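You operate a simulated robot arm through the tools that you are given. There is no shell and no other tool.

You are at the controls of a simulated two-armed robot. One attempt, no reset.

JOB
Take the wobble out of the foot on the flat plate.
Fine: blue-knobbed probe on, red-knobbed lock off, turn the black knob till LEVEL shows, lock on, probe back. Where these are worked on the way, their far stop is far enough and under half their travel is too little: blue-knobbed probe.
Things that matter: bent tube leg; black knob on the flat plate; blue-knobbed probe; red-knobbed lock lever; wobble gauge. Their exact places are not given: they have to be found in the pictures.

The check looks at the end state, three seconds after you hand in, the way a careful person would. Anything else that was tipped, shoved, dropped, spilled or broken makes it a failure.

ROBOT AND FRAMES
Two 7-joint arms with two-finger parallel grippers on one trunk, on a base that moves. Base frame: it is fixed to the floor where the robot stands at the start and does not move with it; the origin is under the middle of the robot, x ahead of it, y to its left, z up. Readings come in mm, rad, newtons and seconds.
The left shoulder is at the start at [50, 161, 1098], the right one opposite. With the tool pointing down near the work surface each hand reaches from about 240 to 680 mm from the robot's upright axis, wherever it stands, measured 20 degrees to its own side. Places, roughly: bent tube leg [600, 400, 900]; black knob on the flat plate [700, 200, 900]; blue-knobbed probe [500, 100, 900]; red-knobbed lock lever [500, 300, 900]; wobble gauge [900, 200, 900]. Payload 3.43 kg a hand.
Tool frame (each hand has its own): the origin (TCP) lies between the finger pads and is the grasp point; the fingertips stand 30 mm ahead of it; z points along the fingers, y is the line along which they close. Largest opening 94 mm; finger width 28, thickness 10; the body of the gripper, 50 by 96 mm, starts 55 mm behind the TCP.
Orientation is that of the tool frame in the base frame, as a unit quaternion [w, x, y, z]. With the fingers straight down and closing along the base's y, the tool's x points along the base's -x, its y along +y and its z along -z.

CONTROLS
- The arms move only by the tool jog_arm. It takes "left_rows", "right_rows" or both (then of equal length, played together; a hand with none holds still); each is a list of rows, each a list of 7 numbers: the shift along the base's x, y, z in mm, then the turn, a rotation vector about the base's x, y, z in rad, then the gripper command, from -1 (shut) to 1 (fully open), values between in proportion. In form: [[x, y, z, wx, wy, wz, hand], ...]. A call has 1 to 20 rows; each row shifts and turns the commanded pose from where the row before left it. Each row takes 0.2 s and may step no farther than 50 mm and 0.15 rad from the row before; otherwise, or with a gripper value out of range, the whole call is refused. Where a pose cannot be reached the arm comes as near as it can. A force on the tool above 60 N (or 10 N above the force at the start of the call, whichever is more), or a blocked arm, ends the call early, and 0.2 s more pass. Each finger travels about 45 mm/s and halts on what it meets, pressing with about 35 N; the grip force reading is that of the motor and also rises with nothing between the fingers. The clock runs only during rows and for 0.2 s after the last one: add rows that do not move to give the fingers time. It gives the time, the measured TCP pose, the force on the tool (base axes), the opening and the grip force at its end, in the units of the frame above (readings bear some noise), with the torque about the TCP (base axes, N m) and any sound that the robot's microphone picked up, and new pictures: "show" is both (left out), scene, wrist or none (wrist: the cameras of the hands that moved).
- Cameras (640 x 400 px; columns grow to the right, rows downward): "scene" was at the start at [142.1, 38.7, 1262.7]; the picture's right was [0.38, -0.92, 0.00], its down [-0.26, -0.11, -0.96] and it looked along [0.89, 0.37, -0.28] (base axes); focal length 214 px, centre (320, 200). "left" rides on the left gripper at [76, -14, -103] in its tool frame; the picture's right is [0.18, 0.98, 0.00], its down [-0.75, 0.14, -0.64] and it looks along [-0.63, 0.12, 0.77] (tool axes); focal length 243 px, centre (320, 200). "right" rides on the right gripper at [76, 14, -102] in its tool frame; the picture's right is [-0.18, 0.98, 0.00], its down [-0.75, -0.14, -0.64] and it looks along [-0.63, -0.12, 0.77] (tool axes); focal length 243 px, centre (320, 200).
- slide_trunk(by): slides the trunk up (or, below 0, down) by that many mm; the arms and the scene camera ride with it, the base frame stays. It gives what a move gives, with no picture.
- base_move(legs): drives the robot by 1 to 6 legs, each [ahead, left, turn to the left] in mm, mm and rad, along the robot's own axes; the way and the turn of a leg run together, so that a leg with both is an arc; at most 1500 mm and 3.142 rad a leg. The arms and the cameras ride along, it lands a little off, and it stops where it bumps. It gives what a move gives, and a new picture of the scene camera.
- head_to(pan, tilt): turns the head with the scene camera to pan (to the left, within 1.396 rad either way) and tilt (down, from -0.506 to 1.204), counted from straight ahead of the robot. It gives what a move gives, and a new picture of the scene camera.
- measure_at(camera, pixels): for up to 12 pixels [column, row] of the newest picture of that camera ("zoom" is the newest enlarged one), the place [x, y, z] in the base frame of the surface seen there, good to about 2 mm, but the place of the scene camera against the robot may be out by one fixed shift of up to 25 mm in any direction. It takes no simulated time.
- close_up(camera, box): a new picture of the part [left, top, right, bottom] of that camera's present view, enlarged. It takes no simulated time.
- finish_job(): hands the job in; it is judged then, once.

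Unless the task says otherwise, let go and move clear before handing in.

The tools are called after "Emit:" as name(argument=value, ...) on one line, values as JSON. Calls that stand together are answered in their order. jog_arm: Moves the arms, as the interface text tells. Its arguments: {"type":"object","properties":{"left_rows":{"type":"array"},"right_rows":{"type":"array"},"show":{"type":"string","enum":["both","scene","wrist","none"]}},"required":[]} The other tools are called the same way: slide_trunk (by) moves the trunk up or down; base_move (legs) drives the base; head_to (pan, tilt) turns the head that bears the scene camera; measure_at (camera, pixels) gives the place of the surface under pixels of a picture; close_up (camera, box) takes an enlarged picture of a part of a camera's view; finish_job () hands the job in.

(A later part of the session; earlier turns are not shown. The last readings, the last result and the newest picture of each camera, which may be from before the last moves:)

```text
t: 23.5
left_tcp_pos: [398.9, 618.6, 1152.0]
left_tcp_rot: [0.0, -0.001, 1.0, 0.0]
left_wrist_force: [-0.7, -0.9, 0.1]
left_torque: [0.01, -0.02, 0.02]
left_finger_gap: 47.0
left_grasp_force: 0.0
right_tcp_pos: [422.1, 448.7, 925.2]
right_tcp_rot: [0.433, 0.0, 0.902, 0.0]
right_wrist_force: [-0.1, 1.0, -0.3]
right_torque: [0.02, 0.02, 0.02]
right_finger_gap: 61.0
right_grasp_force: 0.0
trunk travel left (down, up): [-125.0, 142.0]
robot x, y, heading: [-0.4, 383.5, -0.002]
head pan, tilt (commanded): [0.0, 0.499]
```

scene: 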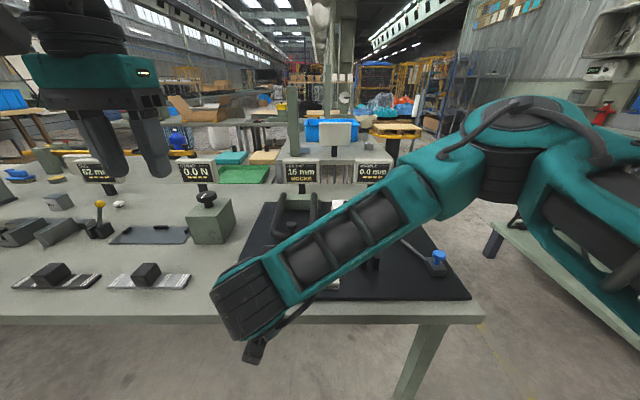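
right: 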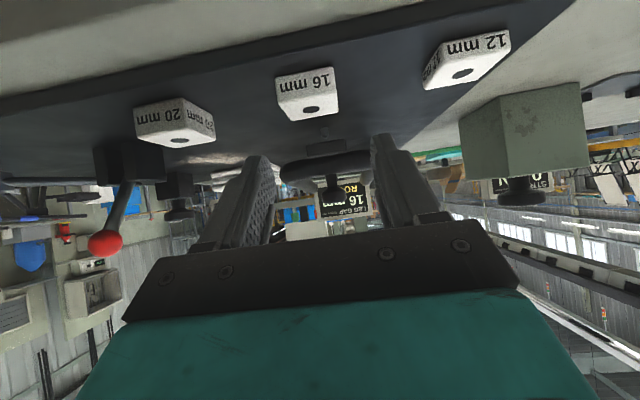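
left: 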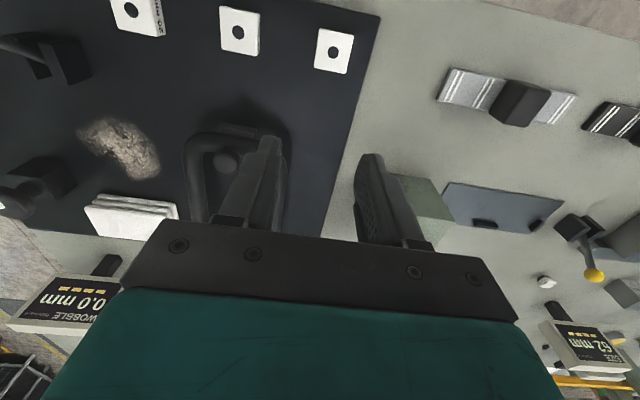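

The right hand reaches above the 16 mm pad well in this posture. I'll raise it, then shift the base about 150 mm to the right so the left hand can reach the leg knob at a workable bearing.

Emit:
jog_arm(right_rows=[[-17, 0, 30, 0, 0, 0, 0.3], [-17, 0, 30, 0, 0, 0, 0.3], [-17, 0, 30, 0, 0, 0, 0.3], [-17, 0, 30, 0, 0, 0, 0.3], [0, 0, 30, 0, 0, 0, 0.3]], show="none")

Emit:
base_move(legs=[[0, -150, 0]])

```text
t: 24.7
left_tcp_pos: [399.3, 619.7, 1149.9]
left_tcp_rot: [0.001, 0.0, 1.0, -0.001]
left_wrist_force: [0.1, 0.3, 0.2]
left_torque: [0.02, -0.01, 0.0]
left_finger_gap: 47.2
left_grasp_force: 0.1
right_tcp_pos: [352.4, 448.8, 1076.9]
right_tcp_rot: [0.433, -0.001, 0.902, 0.001]
right_wrist_force: [1.5, 0.2, 0.5]
right_torque: [0.02, 0.0, 0.02]
right_finger_gap: 61.2
right_grasp_force: 0.2
trunk travel left (down, up): [-125.0, 142.0]
robot x, y, heading: [2.2, 379.0, 0.002]
head pan, tilt (commanded): [0.0, 0.499]
```

```text
t: 26.6
left_tcp_pos: [398.5, 474.1, 1149.9]
left_tcp_rot: [0.0, -0.001, 1.0, 0.0]
left_wrist_force: [1.1, 0.3, -0.5]
left_torque: [0.0, 0.0, -0.01]
left_finger_gap: 46.9
left_grasp_force: 0.0
right_tcp_pos: [353.0, 302.9, 1076.4]
right_tcp_rot: [0.433, 0.001, 0.902, -0.001]
right_wrist_force: [-0.6, 0.3, 0.3]
right_torque: [-0.03, -0.05, 0.02]
right_finger_gap: 61.2
right_grasp_force: 0.1
trunk travel left (down, up): [-125.0, 142.0]
robot x, y, heading: [1.0, 236.0, 0.002]
head pan, tilt (commanded): [0.0, 0.499]
```

scene: 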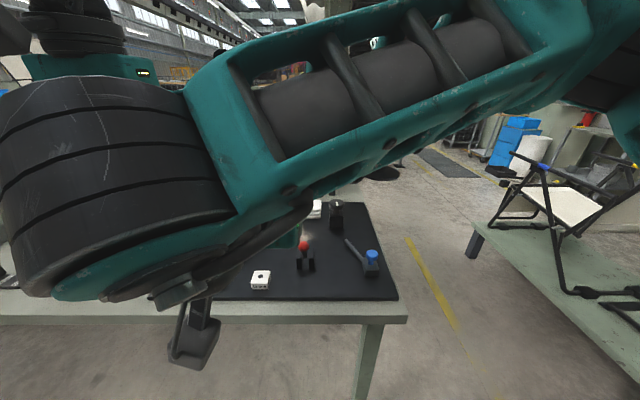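

Now at y≈236. I'll bring the left hand to above the leg's knob.

Emit:
jog_arm(left_rows=[[25.4, -4, -22, 0, 0, 0, 0], [25.4, -4, -22, 0, 0, 0, 0], [25.4, -4, -22, 0, 0, 0, 0], [25.4, -4, -22, 0, 0, 0, 0], [25.4, -4, -22, 0, 0, 0, 0], [25.4, -4, -22, 0, 0, 0, 0]], show="wrist")

```text
t: 28.0
left_tcp_pos: [543.3, 454.6, 1019.5]
left_tcp_rot: [0.001, -0.001, 1.0, 0.0]
left_wrist_force: [-1.1, -0.6, -0.9]
left_torque: [-0.01, -0.02, -0.02]
left_finger_gap: 46.9
left_grasp_force: 0.1
left hand out of reach, approached as far as the arm can: row 6
right_tcp_pos: [353.1, 304.1, 1076.8]
right_tcp_rot: [0.433, 0.0, 0.901, 0.001]
right_wrist_force: [-0.2, 1.0, -0.2]
right_torque: [-0.02, 0.01, -0.01]
right_finger_gap: 61.0
right_grasp_force: 0.1
trunk travel left (down, up): [-125.0, 142.0]
robot x, y, heading: [-2.3, 238.1, 0.0]
head pan, tilt (commanded): [0.0, 0.499]
```

left: 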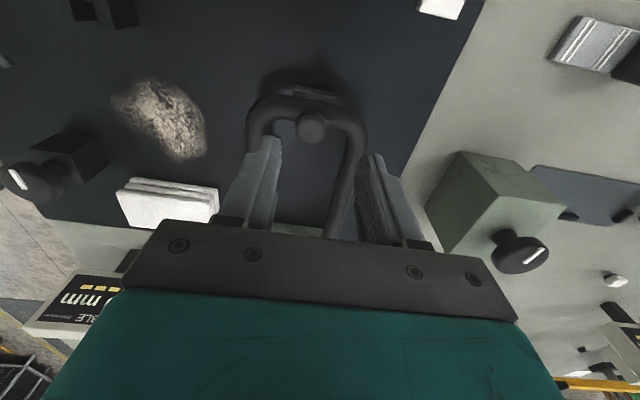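

The left hand nearly reaches ([543,455,1020]); moving the base a bit closer would help both arms. I'll look down to check the gap between base and table.

Emit:
head_to(pan=-0.5, tilt=1.2)

```text
t: 29.1
left_tcp_pos: [543.9, 453.9, 1021.0]
left_tcp_rot: [0.001, -0.001, 1.0, 0.0]
left_wrist_force: [0.4, -0.4, -0.3]
left_torque: [0.0, -0.02, -0.01]
left_finger_gap: 47.3
left_grasp_force: 0.0
right_tcp_pos: [353.3, 303.1, 1075.3]
right_tcp_rot: [0.432, 0.001, 0.902, -0.001]
right_wrist_force: [1.1, -0.2, -0.6]
right_torque: [0.0, -0.02, 0.03]
right_finger_gap: 61.2
right_grasp_force: 0.1
trunk travel left (down, up): [-125.0, 142.0]
robot x, y, heading: [1.8, 236.4, 0.004]
head pan, tilt (commanded): [-0.499, 1.201]
```

scene: 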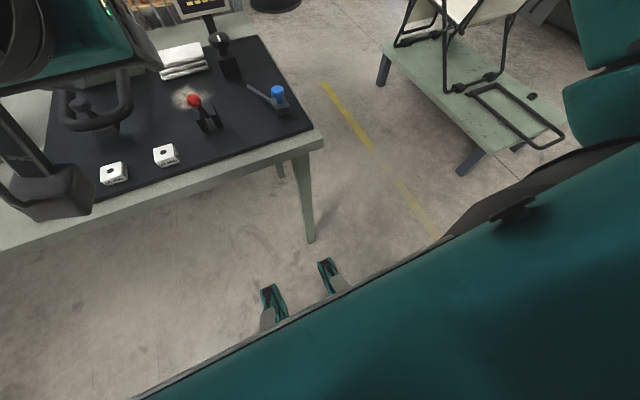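

The robot's front casters show at (270,298) and (330,270), the table leg's foot at (312,240). Measuring the distances.

Emit:
measure_at(camera="scene", pixels=[[268, 288], [326, 262], [312, 240], [270, 300], [200, 330], [280, 320], [300, 165], [150, 215]])

```text
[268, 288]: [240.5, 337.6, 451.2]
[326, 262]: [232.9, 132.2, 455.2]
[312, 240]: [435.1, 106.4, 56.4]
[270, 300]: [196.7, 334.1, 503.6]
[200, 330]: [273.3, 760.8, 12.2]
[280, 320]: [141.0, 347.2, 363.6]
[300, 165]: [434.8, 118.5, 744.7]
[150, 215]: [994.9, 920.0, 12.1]
```

The robot's foremost parts are at x≈226 and z≈450, so there is room ahead before the table edge at x≈385. I'll drive 80 mm ahead and 25 mm left, with both hands above everything.

Emit:
base_move(legs=[[80, 25, 0]])

Emit:
head_to(pan=0.3, tilt=0.8)

```text
t: 30.2
left_tcp_pos: [623.1, 479.4, 1020.2]
left_tcp_rot: [0.0, -0.001, 1.0, 0.0]
left_wrist_force: [0.2, 0.5, 0.0]
left_torque: [-0.01, 0.02, -0.01]
left_finger_gap: 47.0
left_grasp_force: 0.0
right_tcp_pos: [433.1, 328.2, 1074.6]
right_tcp_rot: [0.432, 0.001, 0.902, -0.001]
right_wrist_force: [0.5, -0.1, 0.4]
right_torque: [0.0, -0.02, 0.05]
right_finger_gap: 61.0
right_grasp_force: 0.1
trunk travel left (down, up): [-125.0, 142.0]
robot x, y, heading: [81.9, 258.5, -0.004]
head pan, tilt (commanded): [-0.499, 1.201]
```

scene: 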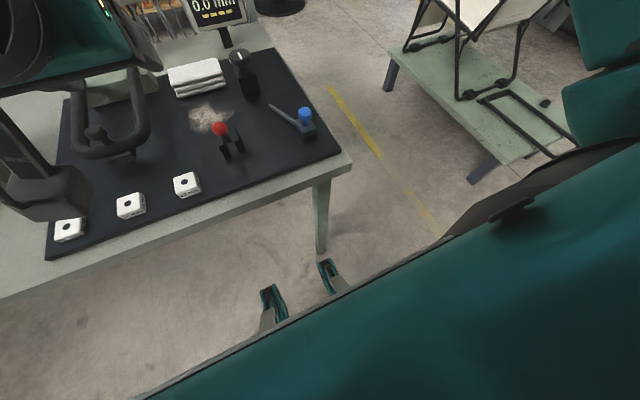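

```text
t: 31.3
left_tcp_pos: [622.2, 480.8, 1021.4]
left_tcp_rot: [0.002, -0.002, 1.0, 0.0]
left_wrist_force: [-0.2, -0.2, -0.5]
left_torque: [0.04, -0.01, 0.02]
left_finger_gap: 47.1
left_grasp_force: 0.1
right_tcp_pos: [432.7, 328.2, 1074.5]
right_tcp_rot: [0.433, 0.0, 0.902, 0.0]
right_wrist_force: [0.4, -1.0, -0.1]
right_torque: [0.02, -0.01, 0.01]
right_finger_gap: 61.3
right_grasp_force: 0.0
trunk travel left (down, up): [-125.0, 142.0]
robot x, y, heading: [76.8, 263.6, -0.001]
head pan, tilt (commanded): [0.3, 0.799]
```

scene: 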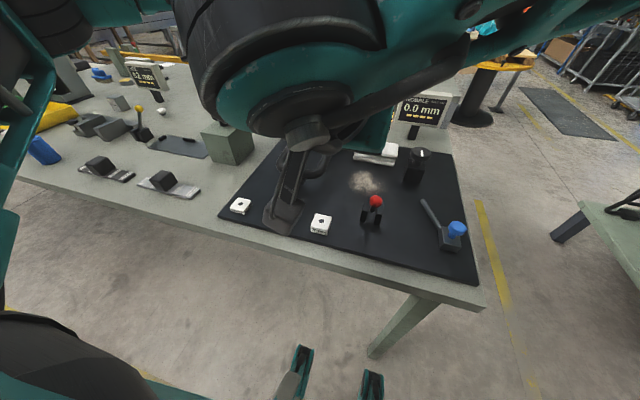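

Base is now at about (79,261). Moving the left hand back over the knob at [551,450], and the right hand to wait clear.

Emit:
jog_arm(left_rows=[[-24, -10, -7, 0, 0, 0, 0], [-24, -10, -7, 0, 0, 0, 0], [-24, -10, -7, 0, 0, 0, 0], [0, 0, 0, 0, 0, 0, 0]], show="both")

```text
t: 32.3
left_tcp_pos: [548.0, 449.3, 999.6]
left_tcp_rot: [0.001, -0.001, 1.0, -0.001]
left_wrist_force: [-0.1, -0.3, 0.1]
left_torque: [0.03, 0.01, -0.01]
left_finger_gap: 47.2
left_grasp_force: 0.1
right_tcp_pos: [432.4, 327.8, 1074.2]
right_tcp_rot: [0.432, 0.001, 0.902, -0.001]
right_wrist_force: [0.2, 0.1, -0.5]
right_torque: [0.01, -0.01, 0.0]
right_finger_gap: 61.3
right_grasp_force: 0.1
trunk travel left (down, up): [-125.0, 142.0]
robot x, y, heading: [79.0, 258.1, 0.003]
head pan, tilt (commanded): [0.3, 0.799]
```

scene: 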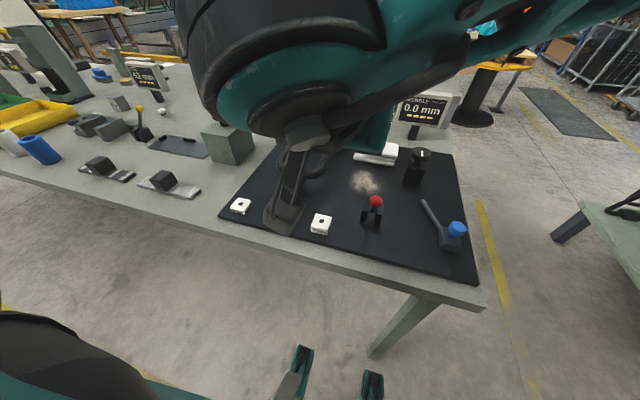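
left: 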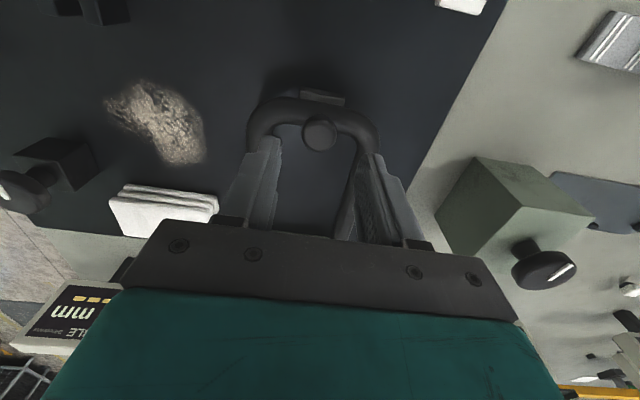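

The knob is centred between the fingers at left (320,133). I'll measure it again from here before descending.

Emit:
close_up(camera="left", box=[270, 80, 370, 180])

Emit:
measure_at(camera="left", pixels=[[320, 132], [306, 132], [334, 132], [320, 120], [320, 145], [320, 110], [275, 125], [365, 130]])

```text
4.00 times, centred on (320, 130) of left
```

zoom: 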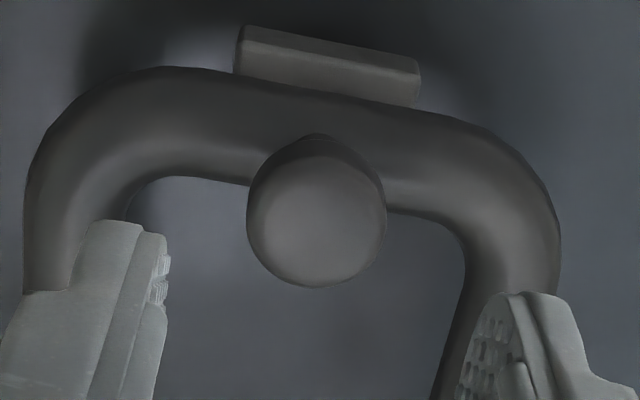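

```text
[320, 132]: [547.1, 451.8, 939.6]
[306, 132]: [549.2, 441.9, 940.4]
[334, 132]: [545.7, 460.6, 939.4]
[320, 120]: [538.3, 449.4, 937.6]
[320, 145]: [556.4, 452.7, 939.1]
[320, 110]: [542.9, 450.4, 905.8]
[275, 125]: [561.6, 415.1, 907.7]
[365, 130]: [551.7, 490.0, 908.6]
```

The knob's centre is about [550,451] with top at z≈940. I'll descend to z≈948 and close the left fingers on it.

Emit:
jog_arm(left_rows=[[1, 0.5, -17, 0, 0, 0, 0], [1, 0.5, -17, 0, 0, 0, 0], [0.5, 0.2, -17, 0, 0, 0, 0], [0, 0, 0, 0, 0, 0, 0], [0, 0, 0, 0, 0, 0, -0.5], [0, 0, 0, 0, 0, 0, -0.9], [0, 0, 0, 0, 0, 0, -1], [0, 0, 0, 0, 0, 0, -1]], show="wrist")

```text
t: 34.1
left_tcp_pos: [554.0, 448.9, 949.5]
left_tcp_rot: [0.0, 0.0, 1.0, -0.001]
left_wrist_force: [0.2, -9.2, -3.0]
left_torque: [-0.24, 0.19, -0.04]
left_finger_gap: 25.0
left_grasp_force: 44.7
right_tcp_pos: [432.0, 326.4, 1074.7]
right_tcp_rot: [0.432, 0.001, 0.902, 0.0]
right_wrist_force: [-0.3, 0.1, 0.4]
right_torque: [0.0, 0.03, 0.0]
right_finger_gap: 61.3
right_grasp_force: 0.1
trunk travel left (down, up): [-125.0, 142.0]
robot x, y, heading: [78.6, 260.7, 0.003]
head pan, tilt (commanded): [0.3, 0.799]
```

left: 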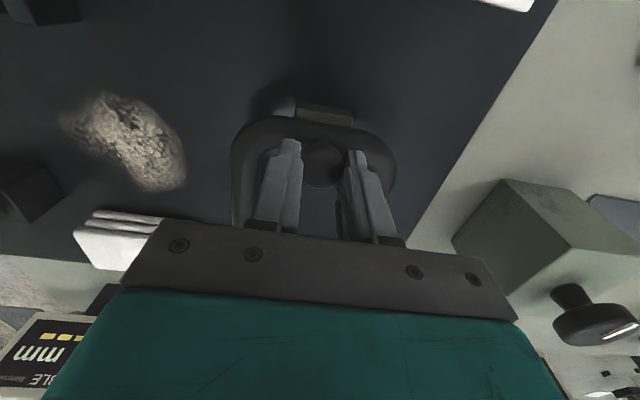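

The knob is gripped (gap 25 mm, 45 N). I'll lift 10 mm as a first test, easing the sideways force.

Emit:
jog_arm(left_rows=[[0, -1, 2, 0, 0, 0, -1], [0, -0.5, 4, 0, 0, 0, -1], [1, 0, 4, 0, 0, 0, -1]], show="wrist")

```text
t: 34.9
left_tcp_pos: [553.5, 449.2, 958.2]
left_tcp_rot: [-0.001, -0.001, 1.0, 0.0]
left_wrist_force: [-2.5, -13.6, -9.4]
left_torque: [-0.23, 1.33, 0.02]
left_finger_gap: 25.1
left_grasp_force: 44.8
right_tcp_pos: [433.1, 327.4, 1074.8]
right_tcp_rot: [0.431, 0.001, 0.902, -0.001]
right_wrist_force: [0.0, -0.7, -0.4]
right_torque: [0.01, 0.01, 0.02]
right_finger_gap: 61.1
right_grasp_force: 0.1
trunk travel left (down, up): [-125.0, 142.0]
robot x, y, heading: [77.1, 260.0, -0.003]
head pan, tilt (commanded): [0.3, 0.799]
```

left: 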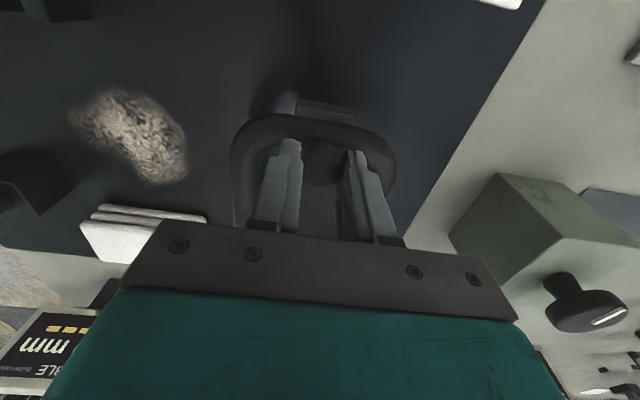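

The leg comes up with the hand (about 9 N of weight). The y force grew when I shifted -y, so I'll shift back +2 in y and lift another 10 mm.

Emit:
jog_arm(left_rows=[[0, 1, 0, 0, 0, 0, -1], [0, 1, 0, 0, 0, 0, -1], [1, 0, 5, 0, 0, 0, -1], [1, 0, 5, 0, 0, 0, -1]], show="none")

```text
t: 35.9
left_tcp_pos: [555.6, 449.0, 969.2]
left_tcp_rot: [0.0, -0.001, 1.0, -0.001]
left_wrist_force: [-1.5, -23.5, -8.9]
left_torque: [-0.43, 1.31, 0.08]
left_finger_gap: 25.0
left_grasp_force: 45.1
right_tcp_pos: [432.4, 325.7, 1074.3]
right_tcp_rot: [0.433, 0.001, 0.901, 0.0]
right_wrist_force: [-0.2, -0.8, -0.2]
right_torque: [0.0, -0.02, -0.01]
right_finger_gap: 61.1
right_grasp_force: 0.0
trunk travel left (down, up): [-125.0, 142.0]
robot x, y, heading: [81.1, 256.2, 0.004]
head pan, tilt (commanded): [0.3, 0.799]
```

The y force is now -23.5 N, so +y was the wrong way. I'll ease -4 mm in y and check before lifting further.

Emit:
jog_arm(left_rows=[[0, -2, 0, 0, 0, 0, -1], [0, -2, 0, 0, 0, 0, -1], [0, 0, 0, 0, 0, 0, -1]], show="none")

```text
t: 36.7
left_tcp_pos: [555.3, 449.2, 969.0]
left_tcp_rot: [0.0, -0.002, 1.0, 0.001]
left_wrist_force: [-5.3, -7.0, -2.8]
left_torque: [-0.16, 0.67, 0.07]
left_finger_gap: 25.0
left_grasp_force: 44.9
right_tcp_pos: [431.6, 327.9, 1074.3]
right_tcp_rot: [0.432, 0.001, 0.902, 0.0]
right_wrist_force: [-0.1, -0.5, 0.7]
right_torque: [0.0, -0.02, 0.0]
right_finger_gap: 61.0
right_grasp_force: 0.0
trunk travel left (down, up): [-125.0, 142.0]
robot x, y, heading: [79.8, 262.9, 0.002]
head pan, tilt (commanded): [0.3, 0.799]
```

The y force fell to -7 N. I'll lift another 28 mm with little x motion and watch the forces.

Emit:
jog_arm(left_rows=[[0, -0.5, 7, 0, 0, 0, -1], [0.5, -0.5, 7, 0, 0, 0, -1], [0.5, 0, 7, 0, 0, 0, -1], [0.5, 0, 7, 0, 0, 0, -1]], show="both")

```text
t: 37.7
left_tcp_pos: [561.8, 449.1, 994.5]
left_tcp_rot: [0.001, -0.001, 1.0, 0.001]
left_wrist_force: [12.6, 0.2, -11.9]
left_torque: [0.08, 0.72, 0.04]
left_finger_gap: 25.5
left_grasp_force: 44.8
right_tcp_pos: [435.3, 328.5, 1073.8]
right_tcp_rot: [0.432, 0.0, 0.902, -0.001]
right_wrist_force: [0.2, 0.3, 0.0]
right_torque: [-0.04, 0.01, -0.03]
right_finger_gap: 60.9
right_grasp_force: 0.1
trunk travel left (down, up): [-125.0, 142.0]
robot x, y, heading: [76.4, 261.5, 0.002]
head pan, tilt (commanded): [0.3, 0.799]
```

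scene: 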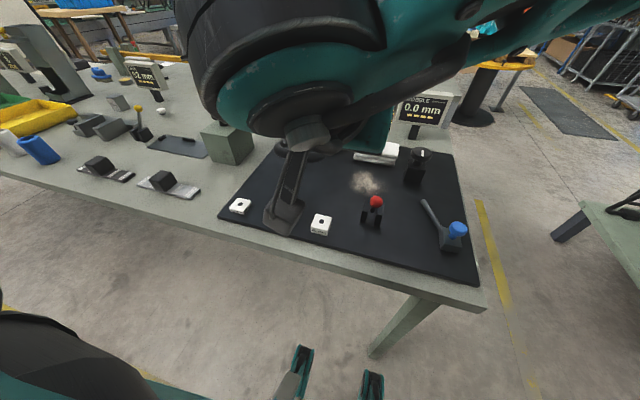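
left: 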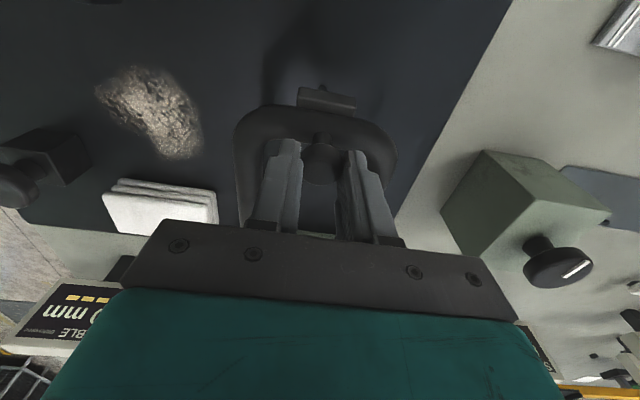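

The leg is hinged and now lifted about 45 mm (the pin shows at left (325,90)). I'll relieve the x force, then measure where the pin and foot are now.

Emit:
jog_arm(left_rows=[[1.5, 0, 1, 0, 0, 0, -1], [1.5, 0, 1, 0, 0, 0, -1]], show="none")

Emit:
close_up(camera="left", box=[260, 60, 380, 160])

Emit:
close_up(camera="right", box=[0, 0, 640, 400])

```text
t: 38.3
left_tcp_pos: [561.7, 449.2, 996.4]
left_tcp_rot: [-0.002, -0.002, 1.0, 0.001]
left_wrist_force: [8.0, 6.2, -11.8]
left_torque: [0.11, 1.02, -0.01]
left_finger_gap: 25.0
left_grasp_force: 45.0
right_tcp_pos: [434.1, 328.8, 1073.6]
right_tcp_rot: [0.431, 0.0, 0.902, -0.001]
right_wrist_force: [-0.3, -1.0, -0.3]
right_torque: [-0.01, 0.0, 0.01]
right_finger_gap: 61.1
right_grasp_force: 0.0
trunk travel left (down, up): [-125.0, 142.0]
robot x, y, heading: [80.3, 259.0, 0.001]
head pan, tilt (commanded): [0.3, 0.799]
```

```text
4.00 times, centred on (320, 110) of left
```

zoom: 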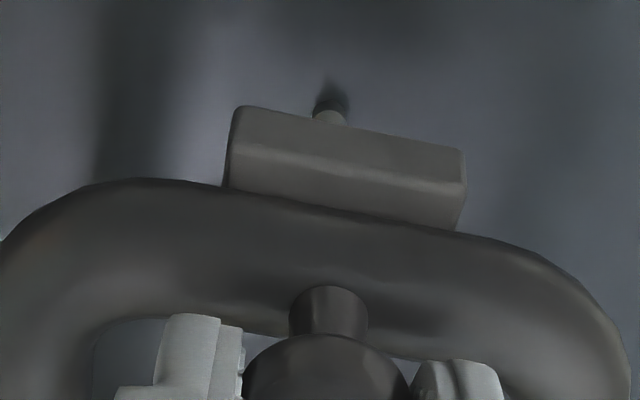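

```text
1.00 times, centred on (320, 200) of right (not enlarged: the box is as wide or as high as the picture)
```

zoom: 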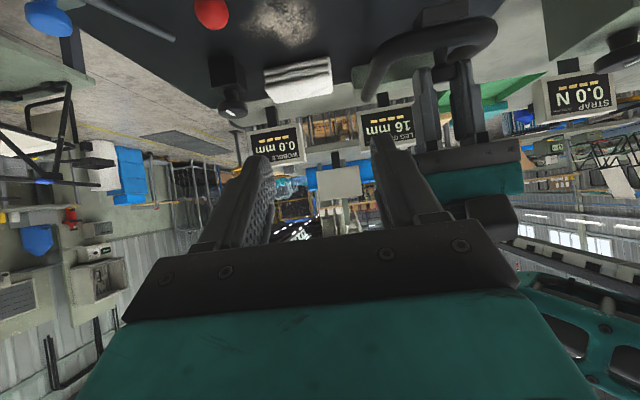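

The pin is clear above the plate. Now I'll bring the pitched right hand around to in front of the 16 mm pad.

Emit:
jog_arm(right_rows=[[-13, 25, -24, 0, 0, 0, 0.3], [-13, 25, -24, 0, 0, 0, 0.3], [-13, 25, -24, 0, 0, 0, 0.3], [-13, 25, -24, 0, 0, 0, 0.3], [-3, 21, -18, 0, 0, 0, 0.3]], show="both")

```text
t: 39.5
left_tcp_pos: [562.4, 450.0, 997.2]
left_tcp_rot: [0.0, -0.002, 1.0, -0.001]
left_wrist_force: [6.5, 12.9, -4.1]
left_torque: [0.33, 0.24, -0.05]
left_finger_gap: 25.0
left_grasp_force: 44.6
right_tcp_pos: [392.8, 425.4, 961.0]
right_tcp_rot: [0.432, 0.0, 0.902, -0.001]
right_wrist_force: [0.0, 0.8, -0.2]
right_torque: [0.0, -0.01, -0.01]
right_finger_gap: 61.2
right_grasp_force: 0.0
right hand out of reach, approached as far as the arm can: row 4, 5
trunk travel left (down, up): [-125.0, 142.0]
robot x, y, heading: [82.8, 260.7, -0.001]
head pan, tilt (commanded): [0.3, 0.799]
```

scene: 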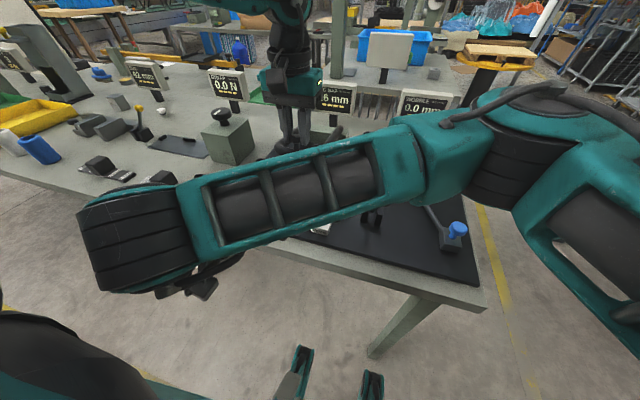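
right: 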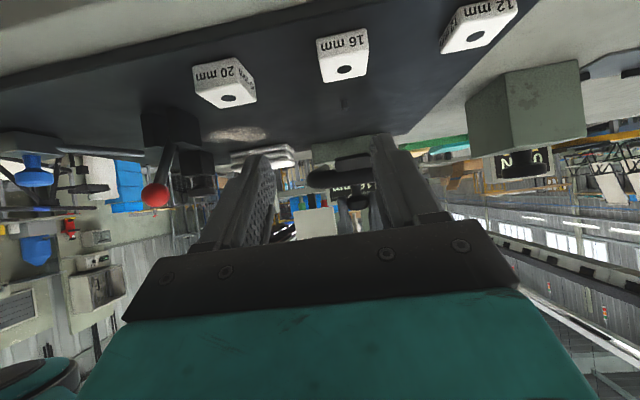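

The right hand is limited at y≈425 here, so I need a better share of the space: the base further left and the left hand tilted so its wrist stays outward. First I'll lower the leg again and move the right hand away.

Emit:
jog_arm(left_rows=[[-1, -1, -7, 0, 0, 0, -1], [-1, -1, -7, 0, 0, 0, -1], [-1, -0.5, -7, 0, 0, 0, -1], [-1, 0, -7, 0, 0, 0, -1], [-1, 0, -7, 0, 0, 0, -1], [-1, 0, -7, 0, 0, 0, -1]], right_rows=[[-3, -20, 15, 0, 0, 0, 0.3], [-3, -20, 15, 0, 0, 0, 0.3], [-3, -20, 15, 0, 0, 0, 0.3], [-3, -20, 15, 0, 0, 0, 0.3], [-3, -20, 15, 0, 0, 0, 0.3], [-3, -20, 15, 0, 0, 0, 0.3]], show="wrist")

```text
t: 40.9
left_tcp_pos: [554.0, 449.3, 956.1]
left_tcp_rot: [0.0, -0.001, 1.0, 0.003]
left_wrist_force: [-2.9, 29.5, 7.3]
left_torque: [0.75, -1.14, -0.07]
left_finger_gap: 25.3
left_grasp_force: 45.1
right_tcp_pos: [376.0, 304.6, 1050.4]
right_tcp_rot: [0.433, 0.0, 0.901, -0.001]
right_wrist_force: [0.9, 0.0, 0.3]
right_torque: [-0.01, -0.02, 0.0]
right_finger_gap: 61.2
right_grasp_force: 0.1
trunk travel left (down, up): [-125.0, 142.0]
robot x, y, heading: [78.0, 261.4, -0.001]
head pan, tilt (commanded): [0.3, 0.799]
```

right: 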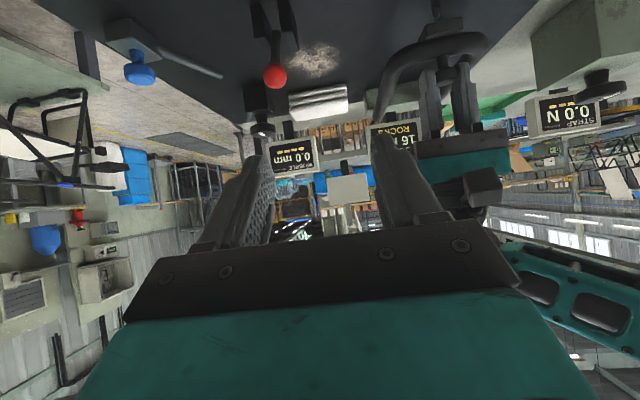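
left: 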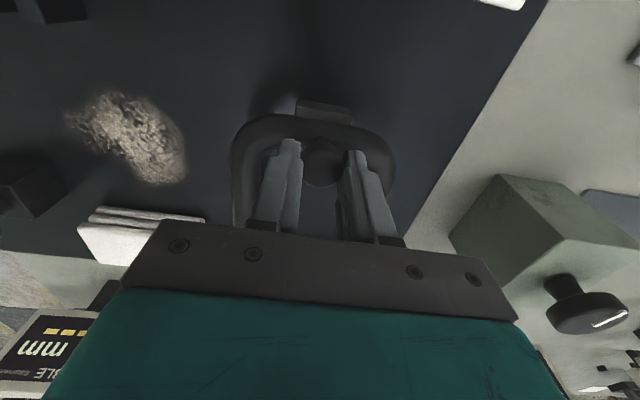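

The leg is nearly down (z 956). I'll ease y by +5 and lower the last 7 mm.

Emit:
jog_arm(left_rows=[[0, 2.5, -2, 0, 0, 0, -1], [0, 2.5, -2, 0, 0, 0, -1], [0, 1, -2, 0, 0, 0, -1], [0, 0, -1, 0, 0, 0, -1]], show="none")

```text
t: 41.9
left_tcp_pos: [553.3, 448.3, 950.4]
left_tcp_rot: [0.001, -0.001, 1.0, -0.001]
left_wrist_force: [-7.1, 7.2, 6.6]
left_torque: [0.09, -1.11, -0.04]
left_finger_gap: 25.2
left_grasp_force: 44.8
right_tcp_pos: [376.3, 305.1, 1051.5]
right_tcp_rot: [0.432, 0.001, 0.902, -0.001]
right_wrist_force: [-0.4, -0.4, 0.2]
right_torque: [0.03, 0.0, 0.0]
right_finger_gap: 61.1
right_grasp_force: 0.0
trunk travel left (down, up): [-125.0, 142.0]
robot x, y, heading: [75.3, 259.3, 0.002]
head pan, tilt (commanded): [0.3, 0.799]
```

The leg is back at rest (z≈950). I'll release and rise clear.

Emit:
jog_arm(left_rows=[[0, 0, -0.5, 0, 0, 0, -0.3], [0, 0, 0, 0, 0, 0, 0.1], [0, 0, 0, 0, 0, 0, 0.1], [0, 0, 25, 0, 0, 0, 0.1], [0, 0, 30, 0, 0, 0, 0.1], [-10, 20, 30, 0, 0, 0, 0.1], [-20, 30, 30, 0, 0, 0, 0.1]], show="both")

```text
t: 43.5
left_tcp_pos: [525.3, 500.6, 1062.6]
left_tcp_rot: [0.0, -0.002, 1.0, -0.001]
left_wrist_force: [-0.3, -1.1, 0.7]
left_torque: [0.02, -0.01, 0.0]
left_finger_gap: 51.6
left_grasp_force: 0.1
right_tcp_pos: [375.8, 303.7, 1051.9]
right_tcp_rot: [0.432, 0.001, 0.902, -0.001]
right_wrist_force: [-0.6, 1.0, 0.1]
right_torque: [0.0, 0.01, 0.04]
right_finger_gap: 61.1
right_grasp_force: 0.1
trunk travel left (down, up): [-125.0, 142.0]
robot x, y, heading: [83.1, 258.1, 0.003]
head pan, tilt (commanded): [0.3, 0.799]
```

scene: 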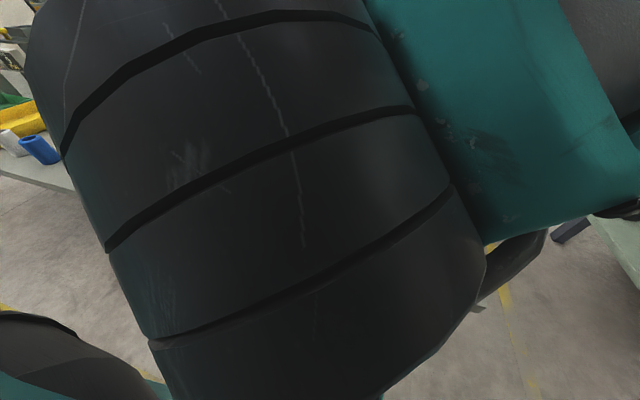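
left: 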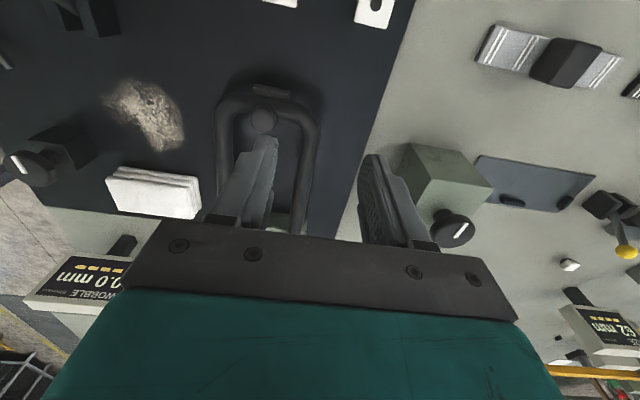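

The leg rests and the left hand is clear. I'll shift the base 20 mm ahead and 125 mm left.

Emit:
base_move(legs=[[20, 125, 0]])

Emit:
jog_arm(right_rows=[[-15, -25, 25, 0, 0, 0, 0.3], [-15, -25, 25, 0, 0, 0, 0.3], [-15, -25, 25, 0, 0, 0, 0.3]], left_rows=[[0, 0, 0, 0, 0, 0.15, 0.1], [0, 0, 0, 0, 0, 0.15, 0.1], [0, 0, 0, 0, 0, 0.15, 0.1]], show="none")

```text
t: 45.3
left_tcp_pos: [546.3, 626.1, 1063.0]
left_tcp_rot: [0.001, 0.0, 1.0, -0.001]
left_wrist_force: [-0.9, -0.6, -0.9]
left_torque: [-0.01, 0.0, 0.02]
left_finger_gap: 51.8
left_grasp_force: 0.0
right_tcp_pos: [397.5, 428.3, 1052.0]
right_tcp_rot: [0.432, 0.001, 0.902, -0.001]
right_wrist_force: [0.1, 1.7, -0.1]
right_torque: [0.01, -0.01, -0.01]
right_finger_gap: 61.0
right_grasp_force: 0.0
trunk travel left (down, up): [-125.0, 142.0]
robot x, y, heading: [100.0, 383.5, -0.004]
head pan, tilt (commanded): [0.3, 0.799]
```

scene: 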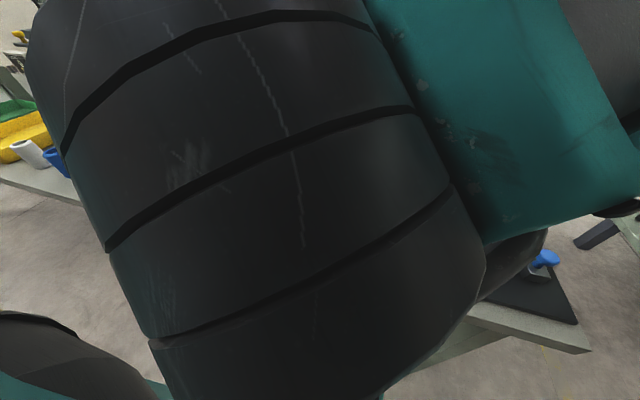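

```text
t: 46.0
left_tcp_pos: [546.7, 624.6, 1062.6]
left_tcp_rot: [0.0, -0.176, 0.984, 0.0]
left_wrist_force: [0.0, -0.9, -0.4]
left_torque: [0.0, -0.01, 0.0]
left_finger_gap: 51.6
left_grasp_force: 0.0
right_tcp_pos: [387.1, 342.8, 1067.9]
right_tcp_rot: [0.412, 0.022, 0.904, -0.111]
right_wrist_force: [0.5, 0.7, -0.9]
right_torque: [0.0, 0.0, 0.0]
right_finger_gap: 60.9
right_grasp_force: 0.1
trunk travel left (down, up): [-125.0, 142.0]
robot x, y, heading: [99.3, 386.0, -0.001]
head pan, tilt (commanded): [0.3, 0.799]
stopped in row 3 (right hand): the arm was blocked; the commanded pose is now the measured one
```

The right arm was blocked (its wrist is close to the robot's own body) and twisted a little. I'll move it forward and restore its orientation.

Emit:
jog_arm(right_rows=[[20, 0, -15, 0.045, -0.01, 0.034, 0.3], [20, 0, -15, 0.045, -0.01, 0.034, 0.3], [10, 0, -15, 0.045, -0.01, 0.034, 0.3], [0, 0, 0, 0.045, -0.01, 0.034, 0.3]], show="both")

```text
t: 47.0
left_tcp_pos: [546.4, 624.8, 1062.2]
left_tcp_rot: [0.001, -0.176, 0.984, 0.0]
left_wrist_force: [0.8, 0.0, 0.1]
left_torque: [0.01, 0.02, -0.03]
left_finger_gap: 51.6
left_grasp_force: 0.1
right_tcp_pos: [436.7, 344.1, 1025.2]
right_tcp_rot: [0.435, -0.002, 0.9, 0.006]
right_wrist_force: [-0.2, 0.0, 0.0]
right_torque: [-0.01, 0.0, -0.01]
right_finger_gap: 61.0
right_grasp_force: 0.0
trunk travel left (down, up): [-125.0, 142.0]
robot x, y, heading: [99.9, 388.0, -0.004]
head pan, tilt (commanded): [0.3, 0.799]
```

scene: 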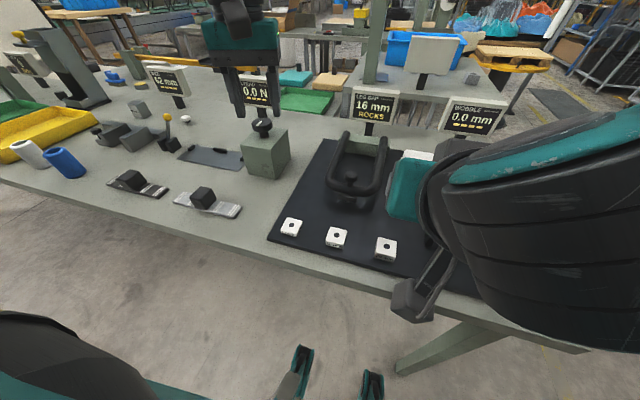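
right: 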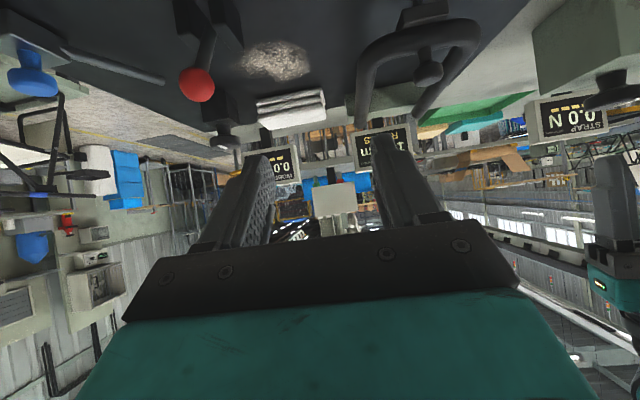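

Good view now. I'll test the right hand's reach toward the final pad spot at a safe height: [524,450,1000].

Emit:
jog_arm(right_rows=[[-5, 26, -5, 0, 0, 0, 0.3], [0, 26, -5, 0, 0, 0, 0.3], [10, 27, -5, 0, 0, 0, 0.3], [27, 27, -5, 0, 0, 0, 0.3], [27, 0, -5, 0, 0, 0, 0.3], [28, 0, 0, 0, 0, 0, 0.3]], show="none")

```text
t: 48.4
left_tcp_pos: [546.2, 624.6, 1061.7]
left_tcp_rot: [0.0, -0.176, 0.984, 0.0]
left_wrist_force: [-1.4, 0.0, 0.2]
left_torque: [0.01, 0.0, 0.02]
left_finger_gap: 51.6
left_grasp_force: 0.1
right_tcp_pos: [522.9, 447.1, 1001.7]
right_tcp_rot: [0.434, 0.0, 0.901, 0.004]
right_wrist_force: [0.1, 1.0, -0.6]
right_torque: [-0.01, 0.0, 0.01]
right_finger_gap: 61.1
right_grasp_force: 0.1
trunk travel left (down, up): [-125.0, 142.0]
robot x, y, heading: [99.8, 384.8, -0.005]
head pan, tilt (commanded): [0.3, 0.799]
```

The right hand reaches the placement spot. I'll withdraw it and turn the left hand: yaw to +90° (closing along x) then tilt its fingers inward by 0.65 rad.

Emit:
jog_arm(right_rows=[[-27, 0, 3, 0, 0, 0, 0.3], [-27, -15, 3, 0, 0, 0, 0.3], [-27, -27, 3, 0, 0, 0, 0.3], [0, -27, 3, 0, 0, 0, 0.3], [0, -27, 3, 0, 0, 0, 0.3], [0, 0, 0, 0, 0, 0, 0.3], [0, 0, 0, 0, 0, 0, 0.3], [0, 0, 0, 0, 0, 0, 0.3], [0, 0, 0, 0, 0, 0, 0.3], [0, 0, 0, 0, 0, 0, 0.3], [0, 0, 0, 0, 0, 0, 0.3], [0, 0, 0, 0, 0, 0, 0.3], [0, 0, 0, 0, 0, 0, 0.3], [0, 0, 0, 0, 0, 0, 0.3]], left_rows=[[0, 0, 0, 0, 0, 0.14, 0.1], [0, 0, 0, 0, 0, 0.14, 0.1], [0, 0, 0, 0, 0, 0.14, 0.1], [0, 0, 0, 0, 0, 0.14, 0.1], [0, 0, 0, 0, 0, 0.14, 0.1], [0, 0, 0, 0, 0, 0.14, 0.1], [0, 0, 0, 0, 0, 0.14, 0.1], [0, 0, 0, 0, 0, 0.14, 0.1], [0, 0, 0, 0, 0, 0.1, 0.1], [0, -8, 0, -0.13, 0, 0, 0.1], [0, -8, 0, -0.13, 0, 0, 0.1], [0, -8, 0, -0.13, 0, 0, 0.1], [0, -8, 0, -0.13, 0, 0, 0.1], [0, -8, 0, -0.13, 0, 0, 0.1]], show="both")

```text
t: 51.4
left_tcp_pos: [545.2, 586.0, 1061.7]
left_tcp_rot: [0.227, 0.671, -0.668, 0.227]
left_wrist_force: [0.5, 0.4, -0.5]
left_torque: [0.0, 0.01, -0.01]
left_finger_gap: 51.4
left_grasp_force: 0.0
right_tcp_pos: [440.6, 351.3, 1015.3]
right_tcp_rot: [0.434, -0.001, 0.901, 0.004]
right_wrist_force: [0.2, -0.2, -0.3]
right_torque: [-0.01, 0.0, 0.01]
right_finger_gap: 61.0
right_grasp_force: 0.0
trunk travel left (down, up): [-125.0, 142.0]
robot x, y, heading: [99.0, 389.6, 0.001]
head pan, tilt (commanded): [0.3, 0.799]
```

scene: 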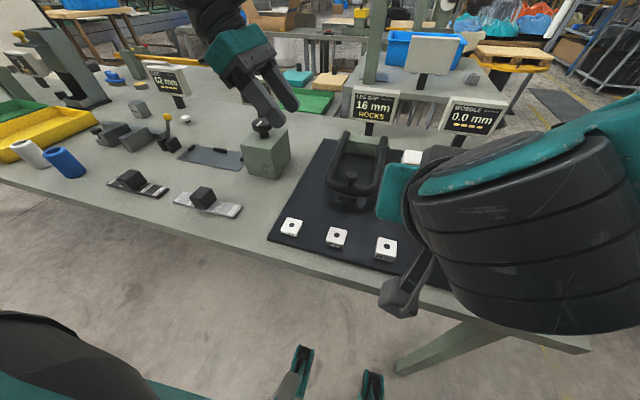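
right: 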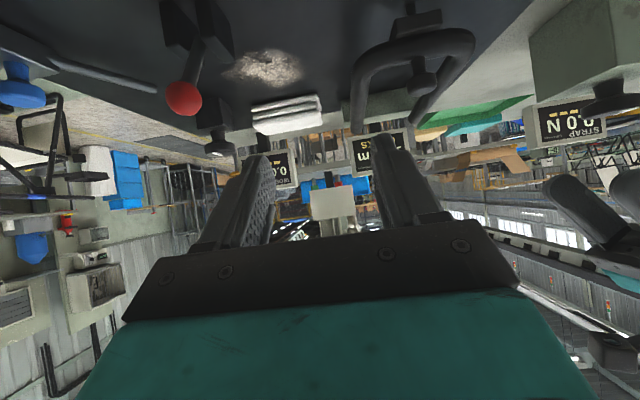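
left: 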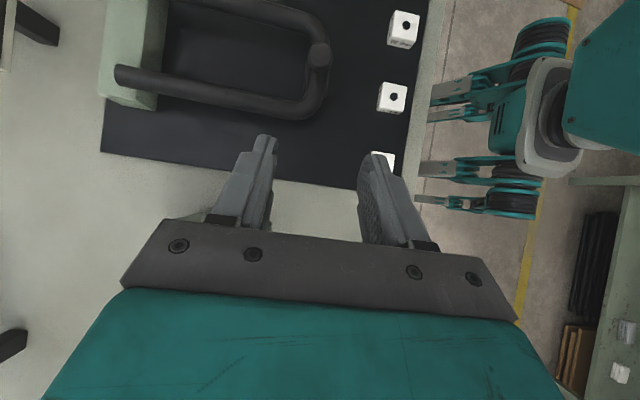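

The left hand is now yawed and tilted with its fingers pointing inward. I'll approach the knob from the left: first to [551,470,990].

Emit:
jog_arm(left_rows=[[1.5, -29, -14, 0, 0, 0, 0.1], [1.5, -29, -18, 0, 0, 0, 0.1], [1.5, -29, -18, 0, 0, 0, 0.1], [1, -29, -18, 0, 0, 0, 0.1]], show="wrist")

```text
t: 52.4
left_tcp_pos: [551.6, 467.7, 993.2]
left_tcp_rot: [0.226, 0.671, -0.669, 0.225]
left_wrist_force: [-0.6, 0.5, -1.0]
left_torque: [-0.01, 0.01, 0.01]
left_finger_gap: 51.6
left_grasp_force: 0.2
right_tcp_pos: [439.7, 351.0, 1016.1]
right_tcp_rot: [0.434, 0.0, 0.901, 0.003]
right_wrist_force: [0.0, 0.2, 0.2]
right_torque: [0.01, 0.0, 0.03]
right_finger_gap: 61.1
right_grasp_force: 0.0
trunk travel left (down, up): [-125.0, 142.0]
robot x, y, heading: [97.8, 384.3, 0.002]
head pan, tilt (commanded): [0.3, 0.799]
```

left: 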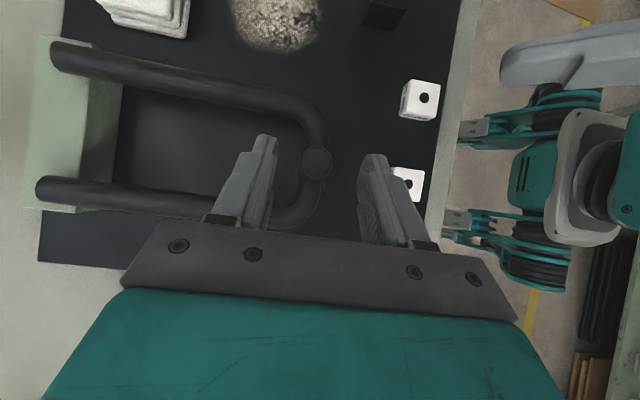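

The knob at left (316,163) lies centred between the fingers. I'll go down to [551,459,947] and close.

Emit:
jog_arm(left_rows=[[-0.5, -3, -15.5, 0, 0, 0, 0.1], [-0.5, -3, -15.5, 0, 0, 0, 0.1], [0, -3, -15, 0, 0, 0, 0.1], [0, 0, 0, 0, 0, 0, -0.4], [0, 0, 0, 0, 0, 0, -0.8], [0, 0, 0, 0, 0, 0, -1], [0, 0, 0, 0, 0, 0, -1]], show="wrist")

```text
t: 54.0
left_tcp_pos: [550.4, 458.5, 948.8]
left_tcp_rot: [0.226, 0.671, -0.669, 0.225]
left_wrist_force: [-1.6, -0.5, 0.0]
left_torque: [-0.11, 0.03, -0.01]
left_finger_gap: 25.0
left_grasp_force: 45.2
right_tcp_pos: [440.2, 351.4, 1016.5]
right_tcp_rot: [0.435, 0.0, 0.9, 0.003]
right_wrist_force: [0.5, 0.1, -0.4]
right_torque: [0.0, -0.01, 0.01]
right_finger_gap: 61.0
right_grasp_force: 0.1
trunk travel left (down, up): [-125.0, 142.0]
robot x, y, heading: [101.5, 388.2, -0.002]
head pan, tilt (commanded): [0.3, 0.799]
```

left: 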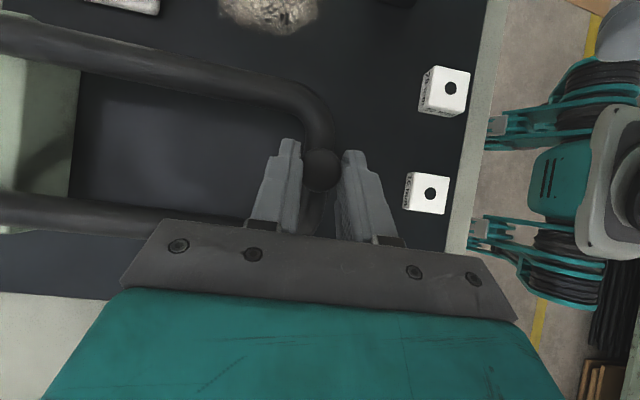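

Gripped cleanly with hardly any side force. Now lifting along the hinge arc by about 45 mm, rotating with the leg.

Emit:
jog_arm(left_rows=[[1.5, 0, 9.3, 0, 0.044, 0, -1], [1.8, 0, 9.2, 0, 0.044, 0, -1], [2.3, 0, 9.1, 0, 0.044, 0, -1], [2.8, 0, 9, 0, 0.044, 0, -1], [3, 0, 8.9, 0, 0.044, 0, -1]], show="both")

```text
t: 55.2
left_tcp_pos: [563.3, 458.2, 993.6]
left_tcp_rot: [0.297, 0.692, -0.641, 0.149]
left_wrist_force: [4.2, -4.9, -4.8]
left_torque: [-0.09, 0.12, 0.05]
left_finger_gap: 25.3
left_grasp_force: 44.8
right_tcp_pos: [441.4, 351.6, 1015.1]
right_tcp_rot: [0.434, -0.001, 0.901, 0.004]
right_wrist_force: [-0.2, -0.1, -0.7]
right_torque: [0.01, 0.0, -0.03]
right_finger_gap: 61.0
right_grasp_force: 0.1
trunk travel left (down, up): [-125.0, 142.0]
robot x, y, heading: [102.5, 386.8, -0.001]
head pan, tilt (commanded): [0.3, 0.799]
```

scene: 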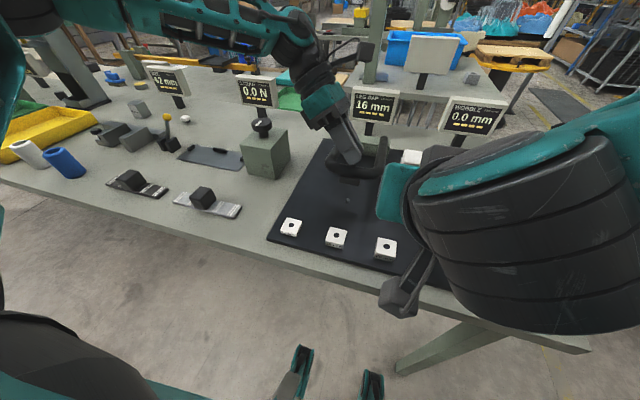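
left: 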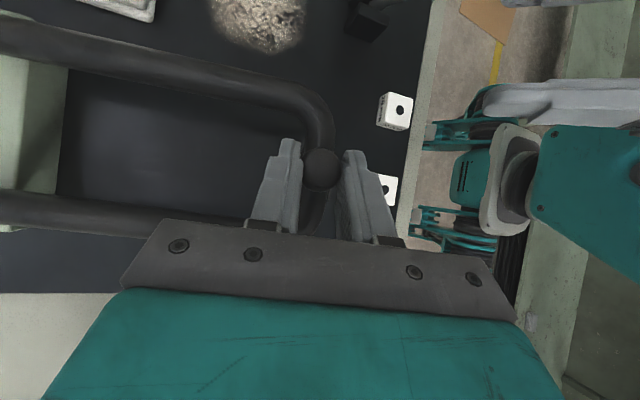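

The leg is up with small forces. Now the right hand goes to stand in front of the 16 mm pad.

Emit:
jog_arm(right_rows=[[-15, 25, -14, 0, 0, 0, 0.3], [-15, 25, -14, 0, 0, 0, 0.3], [-15, 25, -14, 0, 0, 0, 0.3], [-15, 25, -14, 0, 0, 0, 0.3], [0, 0, -14, 0, 0, 0, 0.3]], show="wrist")

```text
t: 56.4
left_tcp_pos: [564.2, 459.2, 993.4]
left_tcp_rot: [0.298, 0.691, -0.641, 0.15]
left_wrist_force: [8.3, -3.9, -3.1]
left_torque: [0.19, -0.29, -0.04]
left_finger_gap: 25.1
left_grasp_force: 45.0
right_tcp_pos: [381.7, 453.9, 944.3]
right_tcp_rot: [0.434, 0.001, 0.901, 0.004]
right_wrist_force: [-1.2, 0.0, 0.4]
right_torque: [0.01, 0.02, -0.01]
right_finger_gap: 61.3
right_grasp_force: 0.1
trunk travel left (down, up): [-125.0, 142.0]
robot x, y, heading: [100.4, 386.8, -0.002]
head pan, tilt (commanded): [0.3, 0.799]
```

right: 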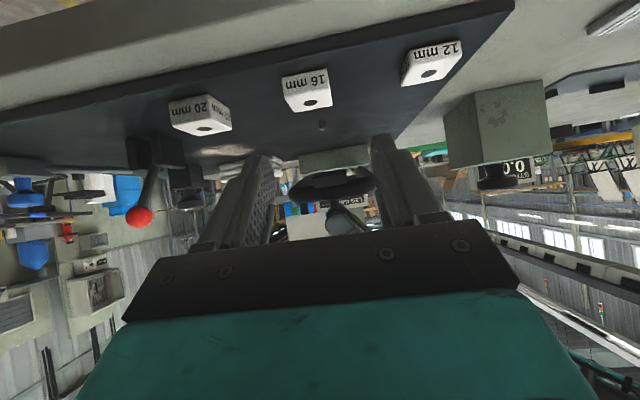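

The right camera shows the 16 mm pad at (306,90) and the raised pin at (323,125). Measuring both from this camera.

Emit:
close_up(camera="right", box=[270, 55, 370, 155])

Emit:
measure_at(camera="right", pixels=[[310, 102], [286, 96], [331, 90], [300, 110], [332, 107], [283, 77], [328, 70], [323, 124], [322, 130]])

```text
4.00 times, centred on (320, 105) of right
```

zoom: 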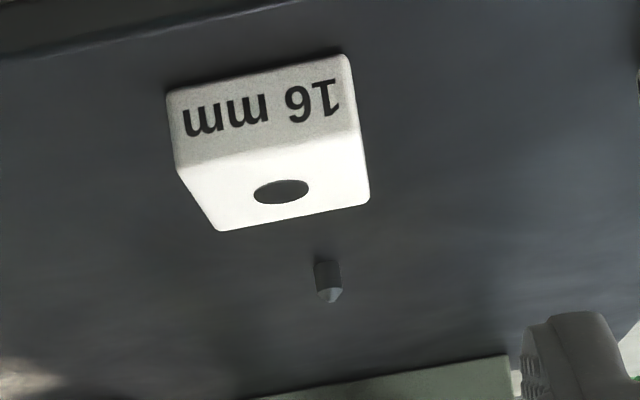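

```text
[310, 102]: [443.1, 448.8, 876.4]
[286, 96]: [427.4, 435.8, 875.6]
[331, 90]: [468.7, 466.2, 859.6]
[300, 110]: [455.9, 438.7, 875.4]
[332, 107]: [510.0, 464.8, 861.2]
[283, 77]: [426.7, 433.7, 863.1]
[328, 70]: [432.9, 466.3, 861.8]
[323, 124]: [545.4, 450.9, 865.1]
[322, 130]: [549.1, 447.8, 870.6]
```

The "pin" is actually a fixed pointed peg standing on the plate near [548,449], so the pad's hole goes over this peg and the foot comes down on the pad. I'll measure the peg closely.

Emit:
close_up(camera="right", box=[305, 110, 345, 140])

Emit:
measure_at(camera="zoom", pixels=[[320, 150], [320, 200], [270, 200], [350, 200], [320, 250], [320, 280], [320, 310]])

```text
13.33 times, centred on (325, 125) of right
```

zoom: 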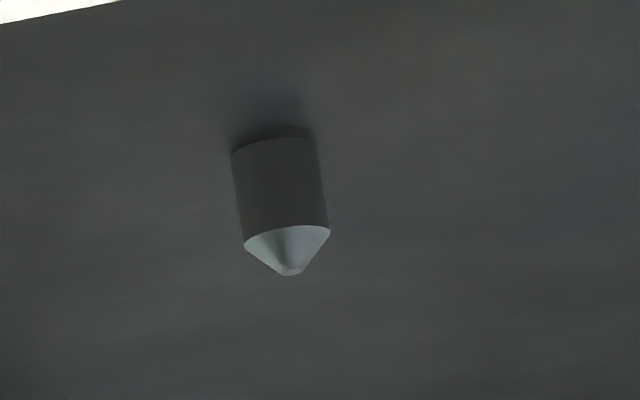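

```text
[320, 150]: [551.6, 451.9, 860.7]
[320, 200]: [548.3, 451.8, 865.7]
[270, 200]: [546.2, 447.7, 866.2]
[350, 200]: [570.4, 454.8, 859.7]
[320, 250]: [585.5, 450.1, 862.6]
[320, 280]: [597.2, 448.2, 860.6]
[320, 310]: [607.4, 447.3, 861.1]
```

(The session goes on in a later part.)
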